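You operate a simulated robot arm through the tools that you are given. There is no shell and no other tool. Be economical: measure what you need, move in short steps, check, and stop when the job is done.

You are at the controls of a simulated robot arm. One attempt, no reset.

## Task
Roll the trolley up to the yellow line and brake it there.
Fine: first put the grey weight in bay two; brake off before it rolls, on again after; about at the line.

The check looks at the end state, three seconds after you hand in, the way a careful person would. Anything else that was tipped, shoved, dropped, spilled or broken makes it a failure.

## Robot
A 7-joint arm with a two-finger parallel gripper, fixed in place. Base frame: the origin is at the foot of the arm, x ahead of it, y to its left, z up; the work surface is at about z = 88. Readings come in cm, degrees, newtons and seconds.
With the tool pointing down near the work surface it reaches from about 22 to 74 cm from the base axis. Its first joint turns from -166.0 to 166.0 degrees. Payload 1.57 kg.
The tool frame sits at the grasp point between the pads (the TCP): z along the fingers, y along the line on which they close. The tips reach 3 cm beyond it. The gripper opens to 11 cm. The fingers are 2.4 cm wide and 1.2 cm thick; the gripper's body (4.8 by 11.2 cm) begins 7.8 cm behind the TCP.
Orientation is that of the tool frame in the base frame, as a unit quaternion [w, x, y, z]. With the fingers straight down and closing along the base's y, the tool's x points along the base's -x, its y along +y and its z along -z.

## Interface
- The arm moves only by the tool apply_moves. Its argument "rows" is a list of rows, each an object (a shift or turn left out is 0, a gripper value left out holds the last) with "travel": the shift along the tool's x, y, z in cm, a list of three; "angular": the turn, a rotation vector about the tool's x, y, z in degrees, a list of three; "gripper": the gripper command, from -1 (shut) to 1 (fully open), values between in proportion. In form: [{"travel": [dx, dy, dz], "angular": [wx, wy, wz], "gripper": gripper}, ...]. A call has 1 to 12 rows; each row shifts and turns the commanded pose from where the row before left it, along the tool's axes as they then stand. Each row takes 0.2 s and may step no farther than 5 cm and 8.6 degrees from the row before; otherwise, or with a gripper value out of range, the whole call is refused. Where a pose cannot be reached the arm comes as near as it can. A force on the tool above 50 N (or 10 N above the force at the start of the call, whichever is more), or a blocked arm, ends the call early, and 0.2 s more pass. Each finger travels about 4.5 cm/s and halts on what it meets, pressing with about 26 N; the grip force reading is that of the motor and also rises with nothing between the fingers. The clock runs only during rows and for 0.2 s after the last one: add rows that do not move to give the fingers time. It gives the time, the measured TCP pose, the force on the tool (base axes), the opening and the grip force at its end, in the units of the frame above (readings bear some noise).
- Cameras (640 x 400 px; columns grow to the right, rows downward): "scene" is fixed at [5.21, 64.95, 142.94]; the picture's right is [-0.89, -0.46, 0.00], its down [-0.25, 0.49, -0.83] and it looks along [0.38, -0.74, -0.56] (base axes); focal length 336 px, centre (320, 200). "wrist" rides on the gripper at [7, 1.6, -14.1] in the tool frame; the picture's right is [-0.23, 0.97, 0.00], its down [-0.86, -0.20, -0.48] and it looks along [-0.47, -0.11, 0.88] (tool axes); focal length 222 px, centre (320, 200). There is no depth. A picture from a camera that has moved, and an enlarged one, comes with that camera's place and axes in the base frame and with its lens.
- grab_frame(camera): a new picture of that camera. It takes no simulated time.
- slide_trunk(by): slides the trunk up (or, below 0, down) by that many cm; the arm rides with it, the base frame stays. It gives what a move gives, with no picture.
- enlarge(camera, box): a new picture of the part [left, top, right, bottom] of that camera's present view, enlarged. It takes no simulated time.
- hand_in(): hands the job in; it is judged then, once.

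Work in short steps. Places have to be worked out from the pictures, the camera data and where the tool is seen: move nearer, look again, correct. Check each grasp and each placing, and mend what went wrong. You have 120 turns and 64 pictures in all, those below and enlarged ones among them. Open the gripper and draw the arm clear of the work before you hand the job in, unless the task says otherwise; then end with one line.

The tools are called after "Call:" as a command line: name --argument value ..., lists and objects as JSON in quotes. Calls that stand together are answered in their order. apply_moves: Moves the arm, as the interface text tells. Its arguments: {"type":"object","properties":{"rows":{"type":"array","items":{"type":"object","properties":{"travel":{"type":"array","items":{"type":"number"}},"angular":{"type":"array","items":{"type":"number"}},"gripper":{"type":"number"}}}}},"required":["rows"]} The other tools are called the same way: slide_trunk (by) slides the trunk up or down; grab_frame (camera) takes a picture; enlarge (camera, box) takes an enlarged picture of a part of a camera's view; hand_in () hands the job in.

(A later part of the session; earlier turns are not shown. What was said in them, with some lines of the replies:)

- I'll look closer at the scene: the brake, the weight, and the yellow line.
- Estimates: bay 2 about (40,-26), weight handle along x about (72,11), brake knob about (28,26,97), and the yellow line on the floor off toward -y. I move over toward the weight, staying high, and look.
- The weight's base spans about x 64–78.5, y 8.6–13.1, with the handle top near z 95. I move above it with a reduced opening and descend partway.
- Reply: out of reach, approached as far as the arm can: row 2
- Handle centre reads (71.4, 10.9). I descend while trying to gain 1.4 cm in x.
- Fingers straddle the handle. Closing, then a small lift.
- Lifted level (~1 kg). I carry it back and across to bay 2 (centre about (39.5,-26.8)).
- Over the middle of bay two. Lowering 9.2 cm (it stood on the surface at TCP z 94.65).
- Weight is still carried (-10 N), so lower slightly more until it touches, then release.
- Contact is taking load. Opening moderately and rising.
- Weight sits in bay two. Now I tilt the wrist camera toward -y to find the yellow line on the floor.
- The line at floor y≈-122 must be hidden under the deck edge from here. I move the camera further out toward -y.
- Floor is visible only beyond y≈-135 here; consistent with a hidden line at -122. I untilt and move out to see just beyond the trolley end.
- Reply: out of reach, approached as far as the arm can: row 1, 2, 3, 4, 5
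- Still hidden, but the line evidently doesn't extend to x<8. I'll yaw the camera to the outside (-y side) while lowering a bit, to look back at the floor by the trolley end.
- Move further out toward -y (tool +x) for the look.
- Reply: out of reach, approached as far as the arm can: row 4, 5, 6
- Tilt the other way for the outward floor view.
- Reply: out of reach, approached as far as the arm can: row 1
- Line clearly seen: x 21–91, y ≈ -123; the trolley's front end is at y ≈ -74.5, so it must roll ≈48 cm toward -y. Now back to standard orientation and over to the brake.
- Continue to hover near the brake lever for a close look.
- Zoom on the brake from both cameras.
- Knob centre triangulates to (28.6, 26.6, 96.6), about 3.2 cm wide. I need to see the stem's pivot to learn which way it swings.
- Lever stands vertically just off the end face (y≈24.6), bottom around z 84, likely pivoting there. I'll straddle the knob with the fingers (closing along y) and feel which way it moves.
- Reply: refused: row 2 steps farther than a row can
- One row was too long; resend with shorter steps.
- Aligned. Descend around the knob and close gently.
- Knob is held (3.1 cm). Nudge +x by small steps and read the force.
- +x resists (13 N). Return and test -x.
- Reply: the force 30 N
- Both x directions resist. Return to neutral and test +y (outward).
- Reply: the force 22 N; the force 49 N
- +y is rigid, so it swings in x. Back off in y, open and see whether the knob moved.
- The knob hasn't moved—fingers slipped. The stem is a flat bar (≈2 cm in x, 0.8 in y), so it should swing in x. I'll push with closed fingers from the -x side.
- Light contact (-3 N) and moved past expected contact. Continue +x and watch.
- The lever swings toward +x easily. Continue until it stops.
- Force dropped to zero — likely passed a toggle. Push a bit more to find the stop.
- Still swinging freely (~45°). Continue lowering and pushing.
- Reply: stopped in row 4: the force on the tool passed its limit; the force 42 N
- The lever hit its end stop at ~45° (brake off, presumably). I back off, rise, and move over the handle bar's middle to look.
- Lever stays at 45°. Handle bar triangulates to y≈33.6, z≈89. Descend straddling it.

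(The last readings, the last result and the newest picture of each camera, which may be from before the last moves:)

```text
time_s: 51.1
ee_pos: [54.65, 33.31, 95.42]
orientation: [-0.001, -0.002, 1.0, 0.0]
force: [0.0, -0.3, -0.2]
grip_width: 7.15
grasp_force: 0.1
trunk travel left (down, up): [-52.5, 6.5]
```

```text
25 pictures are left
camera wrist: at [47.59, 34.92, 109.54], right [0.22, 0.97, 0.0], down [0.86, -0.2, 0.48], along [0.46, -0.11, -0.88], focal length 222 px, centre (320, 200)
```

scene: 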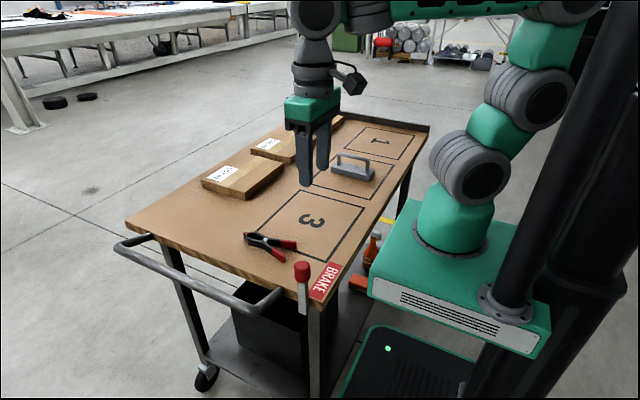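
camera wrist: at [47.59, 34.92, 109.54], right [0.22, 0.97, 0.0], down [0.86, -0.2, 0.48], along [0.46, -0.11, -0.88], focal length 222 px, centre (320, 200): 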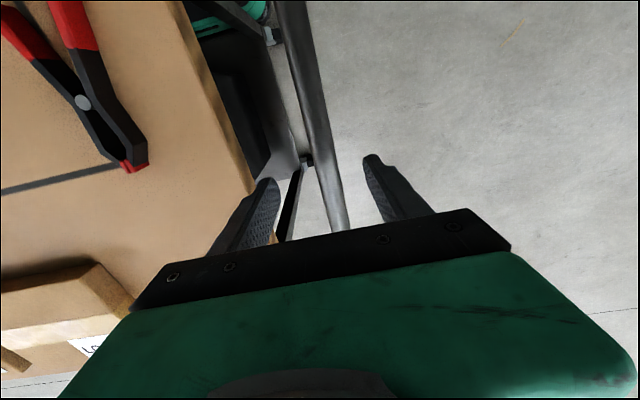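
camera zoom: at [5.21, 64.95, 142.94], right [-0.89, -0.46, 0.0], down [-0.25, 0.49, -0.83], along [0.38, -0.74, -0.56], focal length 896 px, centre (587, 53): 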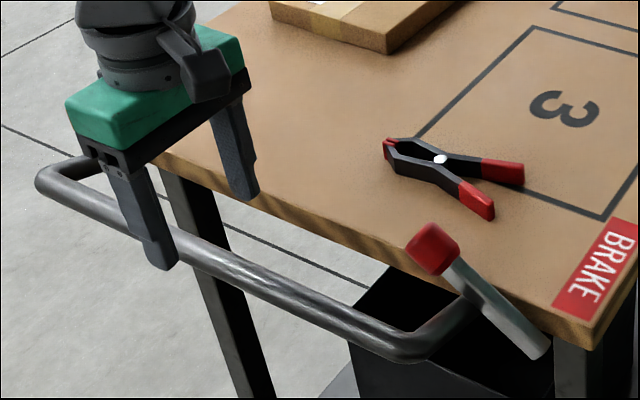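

Bar lies between the fingers (y≈34.2, z≈90). Lower and close.

Call:
apply_moves --rows '[{"travel": [0, 0.8, 3]}, {"travel": [0, 0, 2.5]}, {}, {"gripper": 0}, {"gripper": -0.3}, {"gripper": -0.7}, {}, {}, {}, {}]'

Call:
enlarge --camera "scene" --box '[100, 180, 340, 330]'

```text
time_s: 53.3
ee_pos: [54.63, 34.13, 89.91]
orientation: [-0.002, -0.002, 1.0, 0.0]
force: [-0.9, -10.7, -1.1]
grip_width: 2.54
grasp_force: 4.8
trunk travel left (down, up): [-52.5, 6.5]
```

```text
2.67 times, centred on (220, 255) of scene
camera zoom: at [5.21, 64.95, 142.94], right [-0.89, -0.46, 0.0], down [-0.25, 0.49, -0.83], along [0.38, -0.74, -0.56], focal length 896 px, centre (587, 53)
```

zoom: 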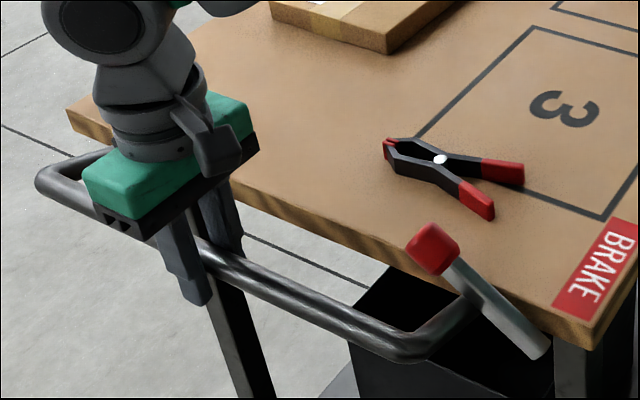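

Handle gripped. Gentle test push of 1 cm toward -y.

Call:
apply_moves --rows '[{"travel": [0, -0.3, 0]}, {"travel": [0, -0.4, 0]}, {"travel": [0, -0.4, 0]}, {"travel": [0, -0.4, 0]}, {}]'

```text
time_s: 54.5
ee_pos: [54.46, 32.42, 90.0]
orientation: [-0.003, 0.0, 1.0, -0.002]
force: [0.8, -9.4, 3.9]
grip_width: 2.17
grasp_force: 34.5
trunk travel left (down, up): [-52.5, 6.5]
```

The handle moved 1.7 cm with low force. Continue in moderate steps.

Call:
apply_moves --rows '[{"travel": [0, -0.4, 0]}, {"travel": [0, -0.6, 0]}, {"travel": [0, -0.8, 0]}, {"travel": [0, -0.8, 0]}, {"travel": [0, -0.8, 0]}, {"travel": [0, -0.8, 0]}, {"travel": [0, -0.8, 0]}, {"travel": [0, -0.6, 0]}, {"travel": [0, -0.4, 0]}, {"travel": [0, -0.2, 0]}, {}]'

Call:
grab_frame --camera "scene"

```text
time_s: 56.9
ee_pos: [54.44, 26.56, 89.95]
orientation: [-0.002, -0.002, 1.0, -0.001]
force: [1.3, 5.5, -1.1]
grip_width: 2.17
grasp_force: 34.5
trunk travel left (down, up): [-52.5, 6.5]
```

```text
23 pictures are left
```

scene: 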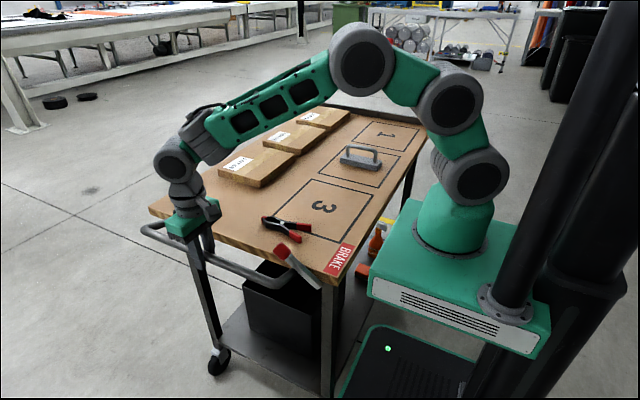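

Rolling smoothly with everything standing. Continue ~11 cm.

Call:
apply_moves --rows '[{"travel": [0, -0.4, 0]}, {"travel": [0, -0.7, 0]}, {"travel": [0, -1, 0]}, {"travel": [0, -1.1, 0]}, {"travel": [0, -1.2, 0]}, {"travel": [0, -1.2, 0]}, {"travel": [0, -1.2, 0]}, {"travel": [0, -1.1, 0]}, {"travel": [0, -1, 0]}, {"travel": [0, -0.7, 0]}, {"travel": [0, -0.4, 0]}, {}]'

Call:
apply_moves --rows '[{"travel": [0, -0.4, 0]}, {"travel": [0, -0.7, 0]}, {"travel": [0, -1, 0]}, {"travel": [0, -1.1, 0]}, {"travel": [0, -1.2, 0]}, {"travel": [0, -1.2, 0]}, {"travel": [0, -1.2, 0]}, {"travel": [0, -1.1, 0]}, {"travel": [0, -1, 0]}, {"travel": [0, -0.7, 0]}, {"travel": [0, -0.4, 0]}, {}]'

Call:
grab_frame --camera "scene"

```text
time_s: 59.5
ee_pos: [54.47, 16.51, 89.96]
orientation: [-0.002, -0.001, 1.0, -0.001]
force: [4.6, 5.1, -3.4]
grip_width: 2.18
grasp_force: 35.0
trunk travel left (down, up): [-52.5, 6.5]
```

```text
time_s: 62.1
ee_pos: [54.53, 6.49, 89.99]
orientation: [-0.003, -0.002, 1.0, -0.001]
force: [-6.1, 5.4, -7.4]
grip_width: 2.19
grasp_force: 34.4
trunk travel left (down, up): [-52.5, 6.5]
```

```text
22 pictures are left
```

scene: 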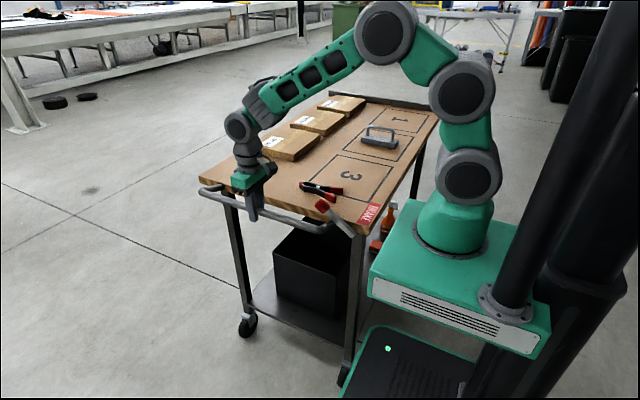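

27.6 cm done, low forces. Continue another 10 cm.

Call:
apply_moves --rows '[{"travel": [0, -0.4, 0]}, {"travel": [0, -0.7, 0]}, {"travel": [0, -1, 0]}, {"travel": [0, -1.1, 0]}, {"travel": [0, -1.2, 0]}, {"travel": [0, -1.2, 0]}, {"travel": [0, -1.2, 0]}, {"travel": [0, -1.1, 0]}, {"travel": [0, -1, 0]}, {"travel": [0, -0.7, 0]}, {"travel": [0, -0.4, 0]}, {}]'

Call:
grab_frame --camera "scene"

Call:
grab_frame --camera "wrist"

```text
time_s: 64.7
ee_pos: [54.52, -3.42, 89.92]
orientation: [-0.003, -0.002, 1.0, -0.001]
force: [-6.7, 2.5, -17.6]
grip_width: 2.19
grasp_force: 34.7
trunk travel left (down, up): [-52.5, 6.5]
```

```text
21 pictures are left
```

scene: 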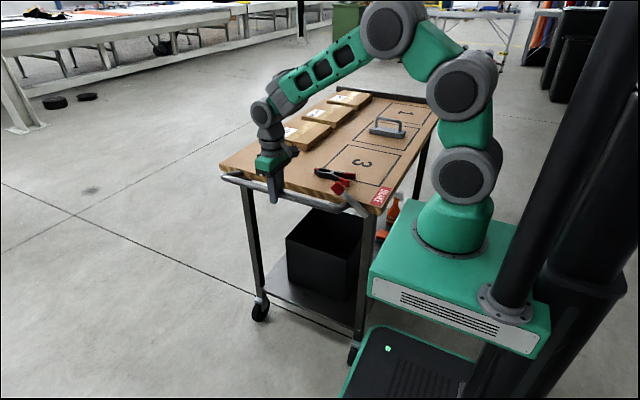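

```text
20 pictures are left
camera wrist: at [47.57, -1.93, 104.15], right [0.22, 0.97, 0.0], down [0.86, -0.2, 0.47], along [0.46, -0.11, -0.88], focal length 222 px, centre (320, 200)
```

wrist: 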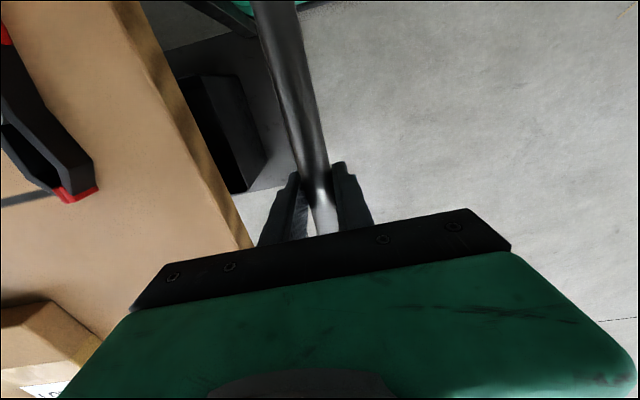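

37.5 cm so far; front end ≈ -112, line spans ≈ -120.5 to -126. Push ~10 cm more, easing down slightly to relieve the vertical load.

Call:
apply_moves --rows '[{"travel": [0, -0.4, 0.1]}, {"travel": [0, -0.7, 0.1]}, {"travel": [0, -1, 0]}, {"travel": [0, -1.1, 0]}, {"travel": [0, -1.2, 0]}, {"travel": [0, -1.2, 0]}, {"travel": [0, -1.2, 0]}, {"travel": [0, -1.1, 0]}, {"travel": [0, -1, 0]}, {"travel": [0, -0.8, 0]}, {"travel": [0, -0.5, 0]}, {}]'

Call:
grab_frame --camera "scene"

```text
time_s: 67.3
ee_pos: [54.59, -13.7, 90.03]
orientation: [0.001, -0.001, 1.0, -0.002]
force: [-10.0, 1.5, 22.9]
grip_width: 2.17
grasp_force: 34.9
trunk travel left (down, up): [-52.5, 6.5]
```

```text
19 pictures are left
```

scene: 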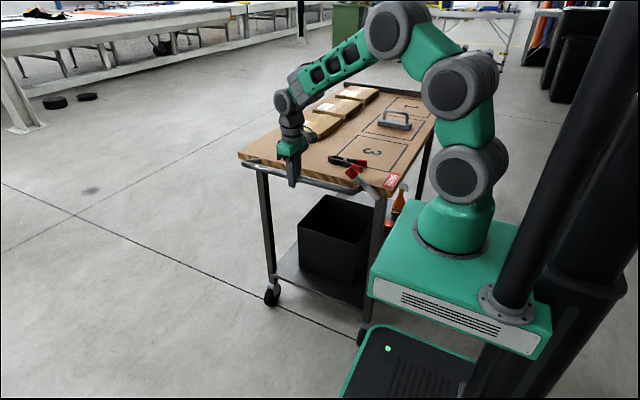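

Moved ~47.5 cm: front end ≈ -122, on the line. Release the handle and rise, then look at the brake knob.

Call:
apply_moves --rows '[{"gripper": -0.2}, {"gripper": 0.1}, {}, {}, {"travel": [0, 0, -2]}, {"travel": [0, 0, -4]}, {"travel": [0, 0, -4]}, {"travel": [0, 0, -4]}, {"travel": [0, 0, -4]}, {"travel": [4, 0, -4]}, {"travel": [4, 0, 0]}, {}]'

Call:
enlarge --camera "scene" --box '[300, 130, 420, 230]'

Call:
grab_frame --camera "wrist"

```text
refused: row 10 steps farther than a row can; nothing moved
```

```text
4.00 times, centred on (360, 180) of scene
camera zoom: at [5.21, 64.95, 142.94], right [-0.89, -0.46, 0.0], down [-0.25, 0.49, -0.83], along [0.38, -0.74, -0.56], focal length 1344 px, centre (160, 280)
```

zoom: 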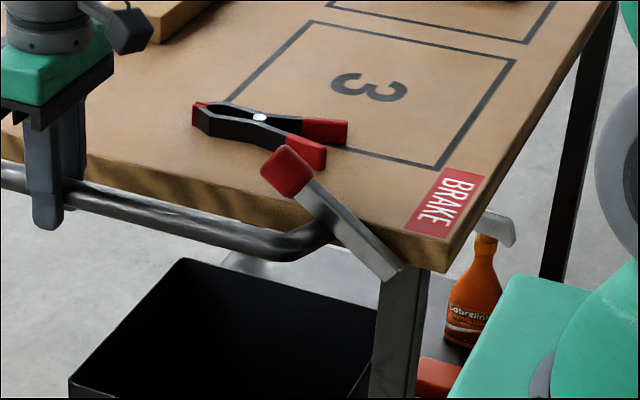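

```text
17 pictures are left
camera wrist: at [47.49, -12.18, 104.08], right [0.22, 0.97, 0.0], down [0.85, -0.2, 0.48], along [0.47, -0.11, -0.88], focal length 222 px, centre (320, 200)
```

wrist: 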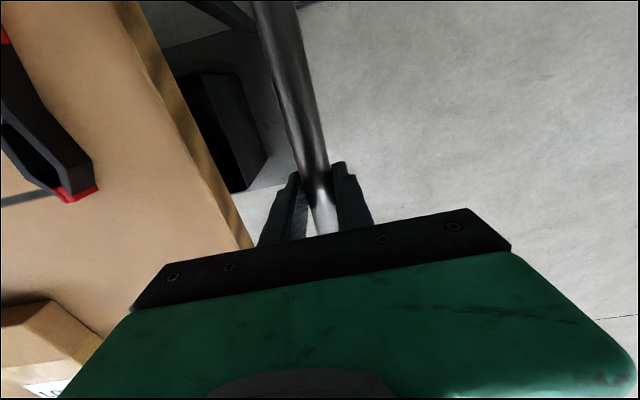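

Knob now about (38,-21,91.5). Resend release with legal steps.

Call:
apply_moves --rows '[{"gripper": -0.2}, {"gripper": 0.1}, {}, {}, {"travel": [0, 0, -2]}, {"travel": [0, 0, -4]}, {"travel": [0, 0, -4]}, {"travel": [0, 0, -4]}, {"travel": [3, -2, 0]}, {"travel": [3, -2, 0]}, {"travel": [3, -2, 0]}, {}]'

Call:
grab_frame --camera "wrist"

Call:
grab_frame --camera "scene"

```text
time_s: 69.9
ee_pos: [45.55, -19.71, 103.79]
orientation: [-0.001, -0.002, 1.0, -0.002]
force: [-0.2, 0.5, 0.9]
grip_width: 6.03
grasp_force: 0.1
trunk travel left (down, up): [-52.5, 6.5]
```

```text
16 pictures are left
camera wrist: at [38.57, -18.21, 117.88], right [0.22, 0.97, 0.0], down [0.86, -0.2, 0.48], along [0.46, -0.11, -0.88], focal length 222 px, centre (320, 200)
```

wrist: 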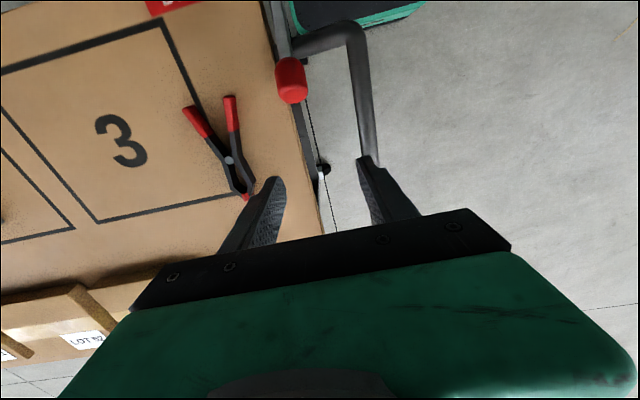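

```text
15 pictures are left
```

scene: 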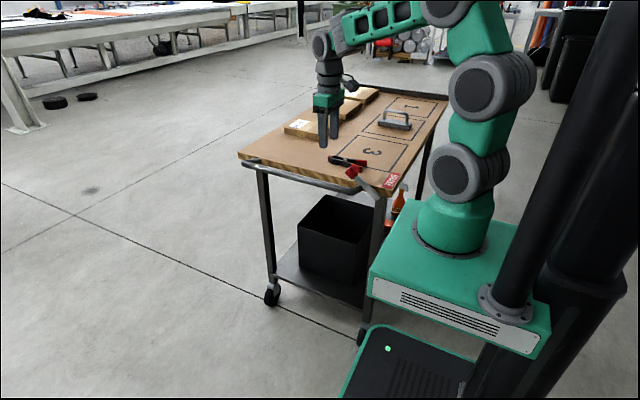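

Knob confirmed at (38,-21.1,91.5). Close fingers, come down on its +x side.

Call:
apply_moves --rows '[{"travel": [2.3, -0.9, 0], "gripper": -1}, {}, {}, {}, {}, {"travel": [0, 0, 4]}, {"travel": [0, 0, 4]}, {"travel": [0, 0, 2]}, {}]'

Call:
enlarge --camera "scene" --box '[300, 130, 420, 230]'

```text
time_s: 71.9
ee_pos: [43.33, -20.61, 93.88]
orientation: [-0.001, -0.003, 1.0, 0.0]
force: [-0.6, 0.0, 0.0]
grip_width: 0.0
grasp_force: 20.7
trunk travel left (down, up): [-52.5, 6.5]
```

```text
4.00 times, centred on (360, 180) of scene
camera zoom: at [5.21, 64.95, 142.94], right [-0.89, -0.46, 0.0], down [-0.25, 0.49, -0.83], along [0.38, -0.74, -0.56], focal length 1344 px, centre (160, 280)
```

zoom: 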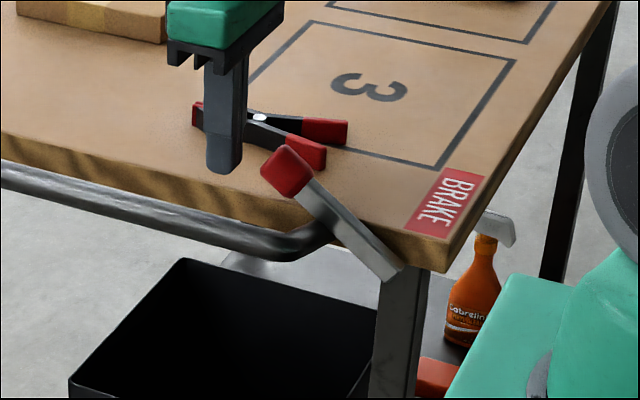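

Push toward -x, rising gently with the knob.

Call:
apply_moves --rows '[{"travel": [0.8, 0, 0]}, {"travel": [0.8, 0, 0]}, {"travel": [0.7, 0, -0.2]}, {"travel": [0.7, 0, -0.3]}, {"travel": [0.7, 0, -0.3]}, {"travel": [0.7, 0, -0.3]}, {}]'

Call:
enlarge --camera "scene" --box '[300, 130, 420, 230]'

```text
time_s: 73.5
ee_pos: [38.97, -20.61, 94.97]
orientation: [-0.003, -0.002, 1.0, -0.001]
force: [0.2, 1.0, -0.1]
grip_width: 0.0
grasp_force: 21.0
trunk travel left (down, up): [-52.5, 6.5]
```

```text
4.00 times, centred on (360, 180) of scene
camera zoom: at [5.21, 64.95, 142.94], right [-0.89, -0.46, 0.0], down [-0.25, 0.49, -0.83], along [0.38, -0.74, -0.56], focal length 1344 px, centre (160, 280)
```

zoom: 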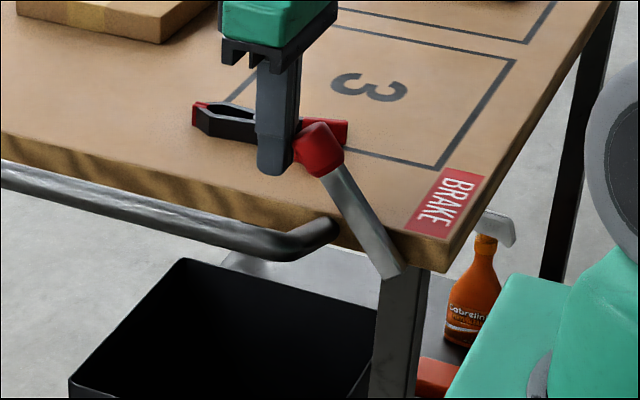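

The lever follows. Keep pushing to upright.

Call:
apply_moves --rows '[{"travel": [0.8, 0, -0.3]}, {"travel": [0.8, 0, -0.3]}, {"travel": [0.8, 0, -0.3]}, {"travel": [0.8, 0, -0.2]}, {"travel": [0.8, 0, -0.2]}, {"travel": [0.8, 0, -0.1]}, {"travel": [0.8, 0, 0]}, {}]'

Call:
apply_moves --rows '[{"travel": [0.6, 0, 0]}, {"travel": [0.6, 0, 0]}, {"travel": [0.5, 0, 0]}, {"travel": [0.4, 0, 0]}, {}]'

Call:
enlarge --camera "scene" --box '[300, 130, 420, 230]'

```text
time_s: 75.1
ee_pos: [33.81, -20.97, 96.76]
orientation: [0.003, -0.002, 1.0, -0.002]
force: [-0.9, -0.6, 0.8]
grip_width: 0.0
grasp_force: 21.3
trunk travel left (down, up): [-52.5, 6.5]
stopped in row 7: the force on the tool passed its limit (the readings are from after the stop); the commanded pose is now the measured one
```

```text
time_s: 76.3
ee_pos: [31.89, -20.82, 96.84]
orientation: [0.004, -0.004, 1.0, -0.003]
force: [-0.8, 0.0, -0.7]
grip_width: 0.01
grasp_force: 22.0
trunk travel left (down, up): [-52.5, 6.5]
```

```text
4.00 times, centred on (360, 180) of scene
camera zoom: at [5.21, 64.95, 142.94], right [-0.89, -0.46, 0.0], down [-0.25, 0.49, -0.83], along [0.38, -0.74, -0.56], focal length 1344 px, centre (160, 280)
```

zoom: 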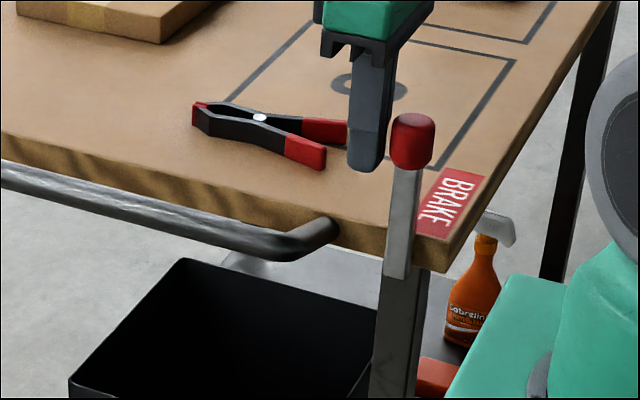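

The lever snapped upright. A final gentle press to confirm it's fully against its stop.

Call:
apply_moves --rows '[{"travel": [0.4, 0, 0]}, {"travel": [0.3, 0, 0]}, {"travel": [0.2, 0, 0]}, {}]'

```text
time_s: 77.3
ee_pos: [31.2, -21.02, 97.03]
orientation: [0.005, -0.003, 1.0, -0.005]
force: [25.1, 9.4, 5.1]
grip_width: 0.0
grasp_force: 20.9
trunk travel left (down, up): [-52.5, 6.5]
```

Firm stop at the original upright position. Back off, rise clear, open the gripper and look.

Call:
apply_moves --rows '[{"travel": [-1.2, 0, 0]}, {"travel": [-0.5, 0, -3]}, {"travel": [0, 0, -4]}, {"travel": [0, 0, -4]}, {"travel": [0, 0, -4]}, {"travel": [0, 0, -4], "gripper": 0}, {"travel": [0, -4, 0]}, {"travel": [0, -4, 0]}, {"travel": [0, -4, 0]}, {"travel": [0, -4, 0]}, {}]'

Call:
grab_frame --camera "wrist"

Call:
grab_frame --camera "scene"

```text
time_s: 79.7
ee_pos: [32.33, -36.87, 115.79]
orientation: [0.004, -0.003, 1.0, -0.002]
force: [0.8, -0.8, -1.1]
grip_width: 5.53
grasp_force: 0.2
trunk travel left (down, up): [-52.5, 6.5]
```

```text
11 pictures are left
camera wrist: at [25.22, -35.28, 129.81], right [0.22, 0.97, -0.01], down [0.85, -0.19, 0.49], along [0.47, -0.11, -0.87], focal length 222 px, centre (320, 200)
```

wrist: 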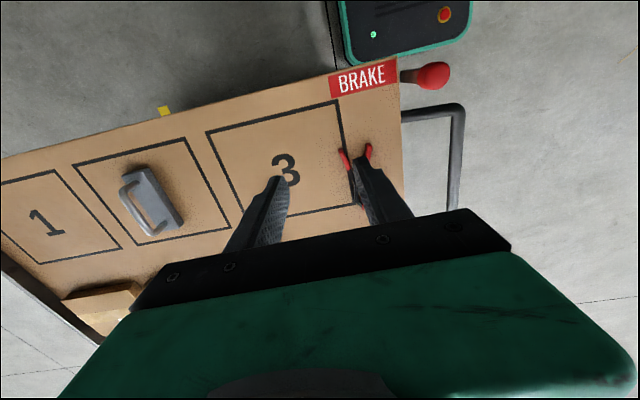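

```text
10 pictures are left
```

scene: 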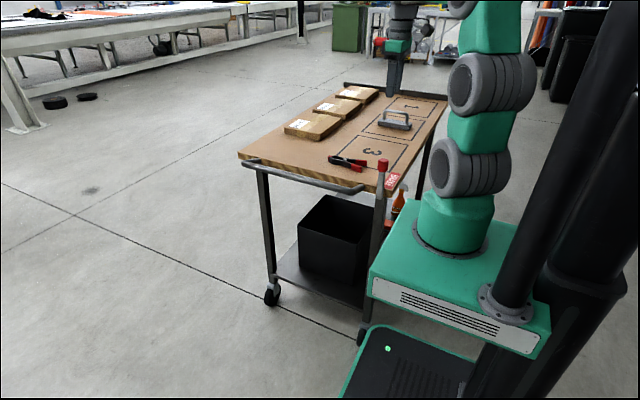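

Line tip seen at y≈-122.4; front end computes to ≈-122.2, weight in bay 2, lever upright, bottle and boxes standing. I draw the arm up and back, then do a last check.

Call:
apply_moves --rows '[{"travel": [0, 4, -3]}, {"travel": [0, 4, -3]}, {"travel": [0, 4, -2]}, {"travel": [0, 4, 0], "gripper": 0.5}, {"travel": [0, 4, 0]}, {"travel": [0, 4, 0]}, {"travel": [0, 4, 0]}, {"travel": [0, 4, 0]}, {"travel": [0, 4, 0]}, {"travel": [0, 4, 0]}, {}, {}]'

Call:
enlarge --camera "scene" --box '[220, 70, 460, 250]'

```text
time_s: 82.3
ee_pos: [32.34, 3.13, 123.71]
orientation: [0.003, -0.002, 1.0, -0.004]
force: [-1.0, -0.8, 0.0]
grip_width: 8.24
grasp_force: 0.1
trunk travel left (down, up): [-52.5, 6.5]
```

```text
2.22 times, centred on (340, 160) of scene
camera zoom: at [5.21, 64.95, 142.94], right [-0.89, -0.46, 0.0], down [-0.25, 0.49, -0.83], along [0.38, -0.74, -0.56], focal length 747 px, centre (276, 289)
```

zoom: 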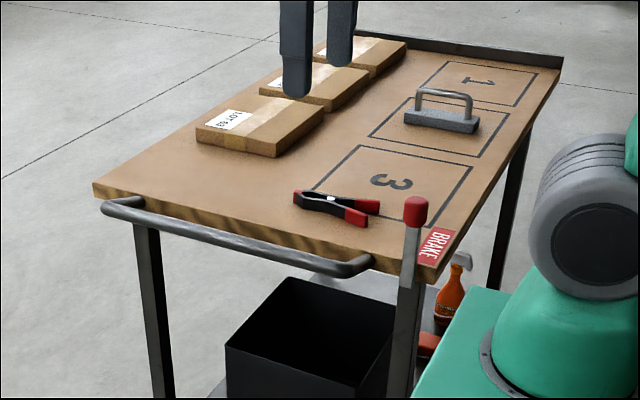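

All is in order: weight in bay two, trolley at the line, brake lever upright, and the arm clear. Handing in.

Call:
hand_in

```text
The job is handed in.
```

I put the grey weight in bay two, took the brake off, rolled the trolley about 47.5 cm up to the yellow line, and set the brake again; by my estimate the front end is within about a centimetre of the line, and nothing else was disturbed.
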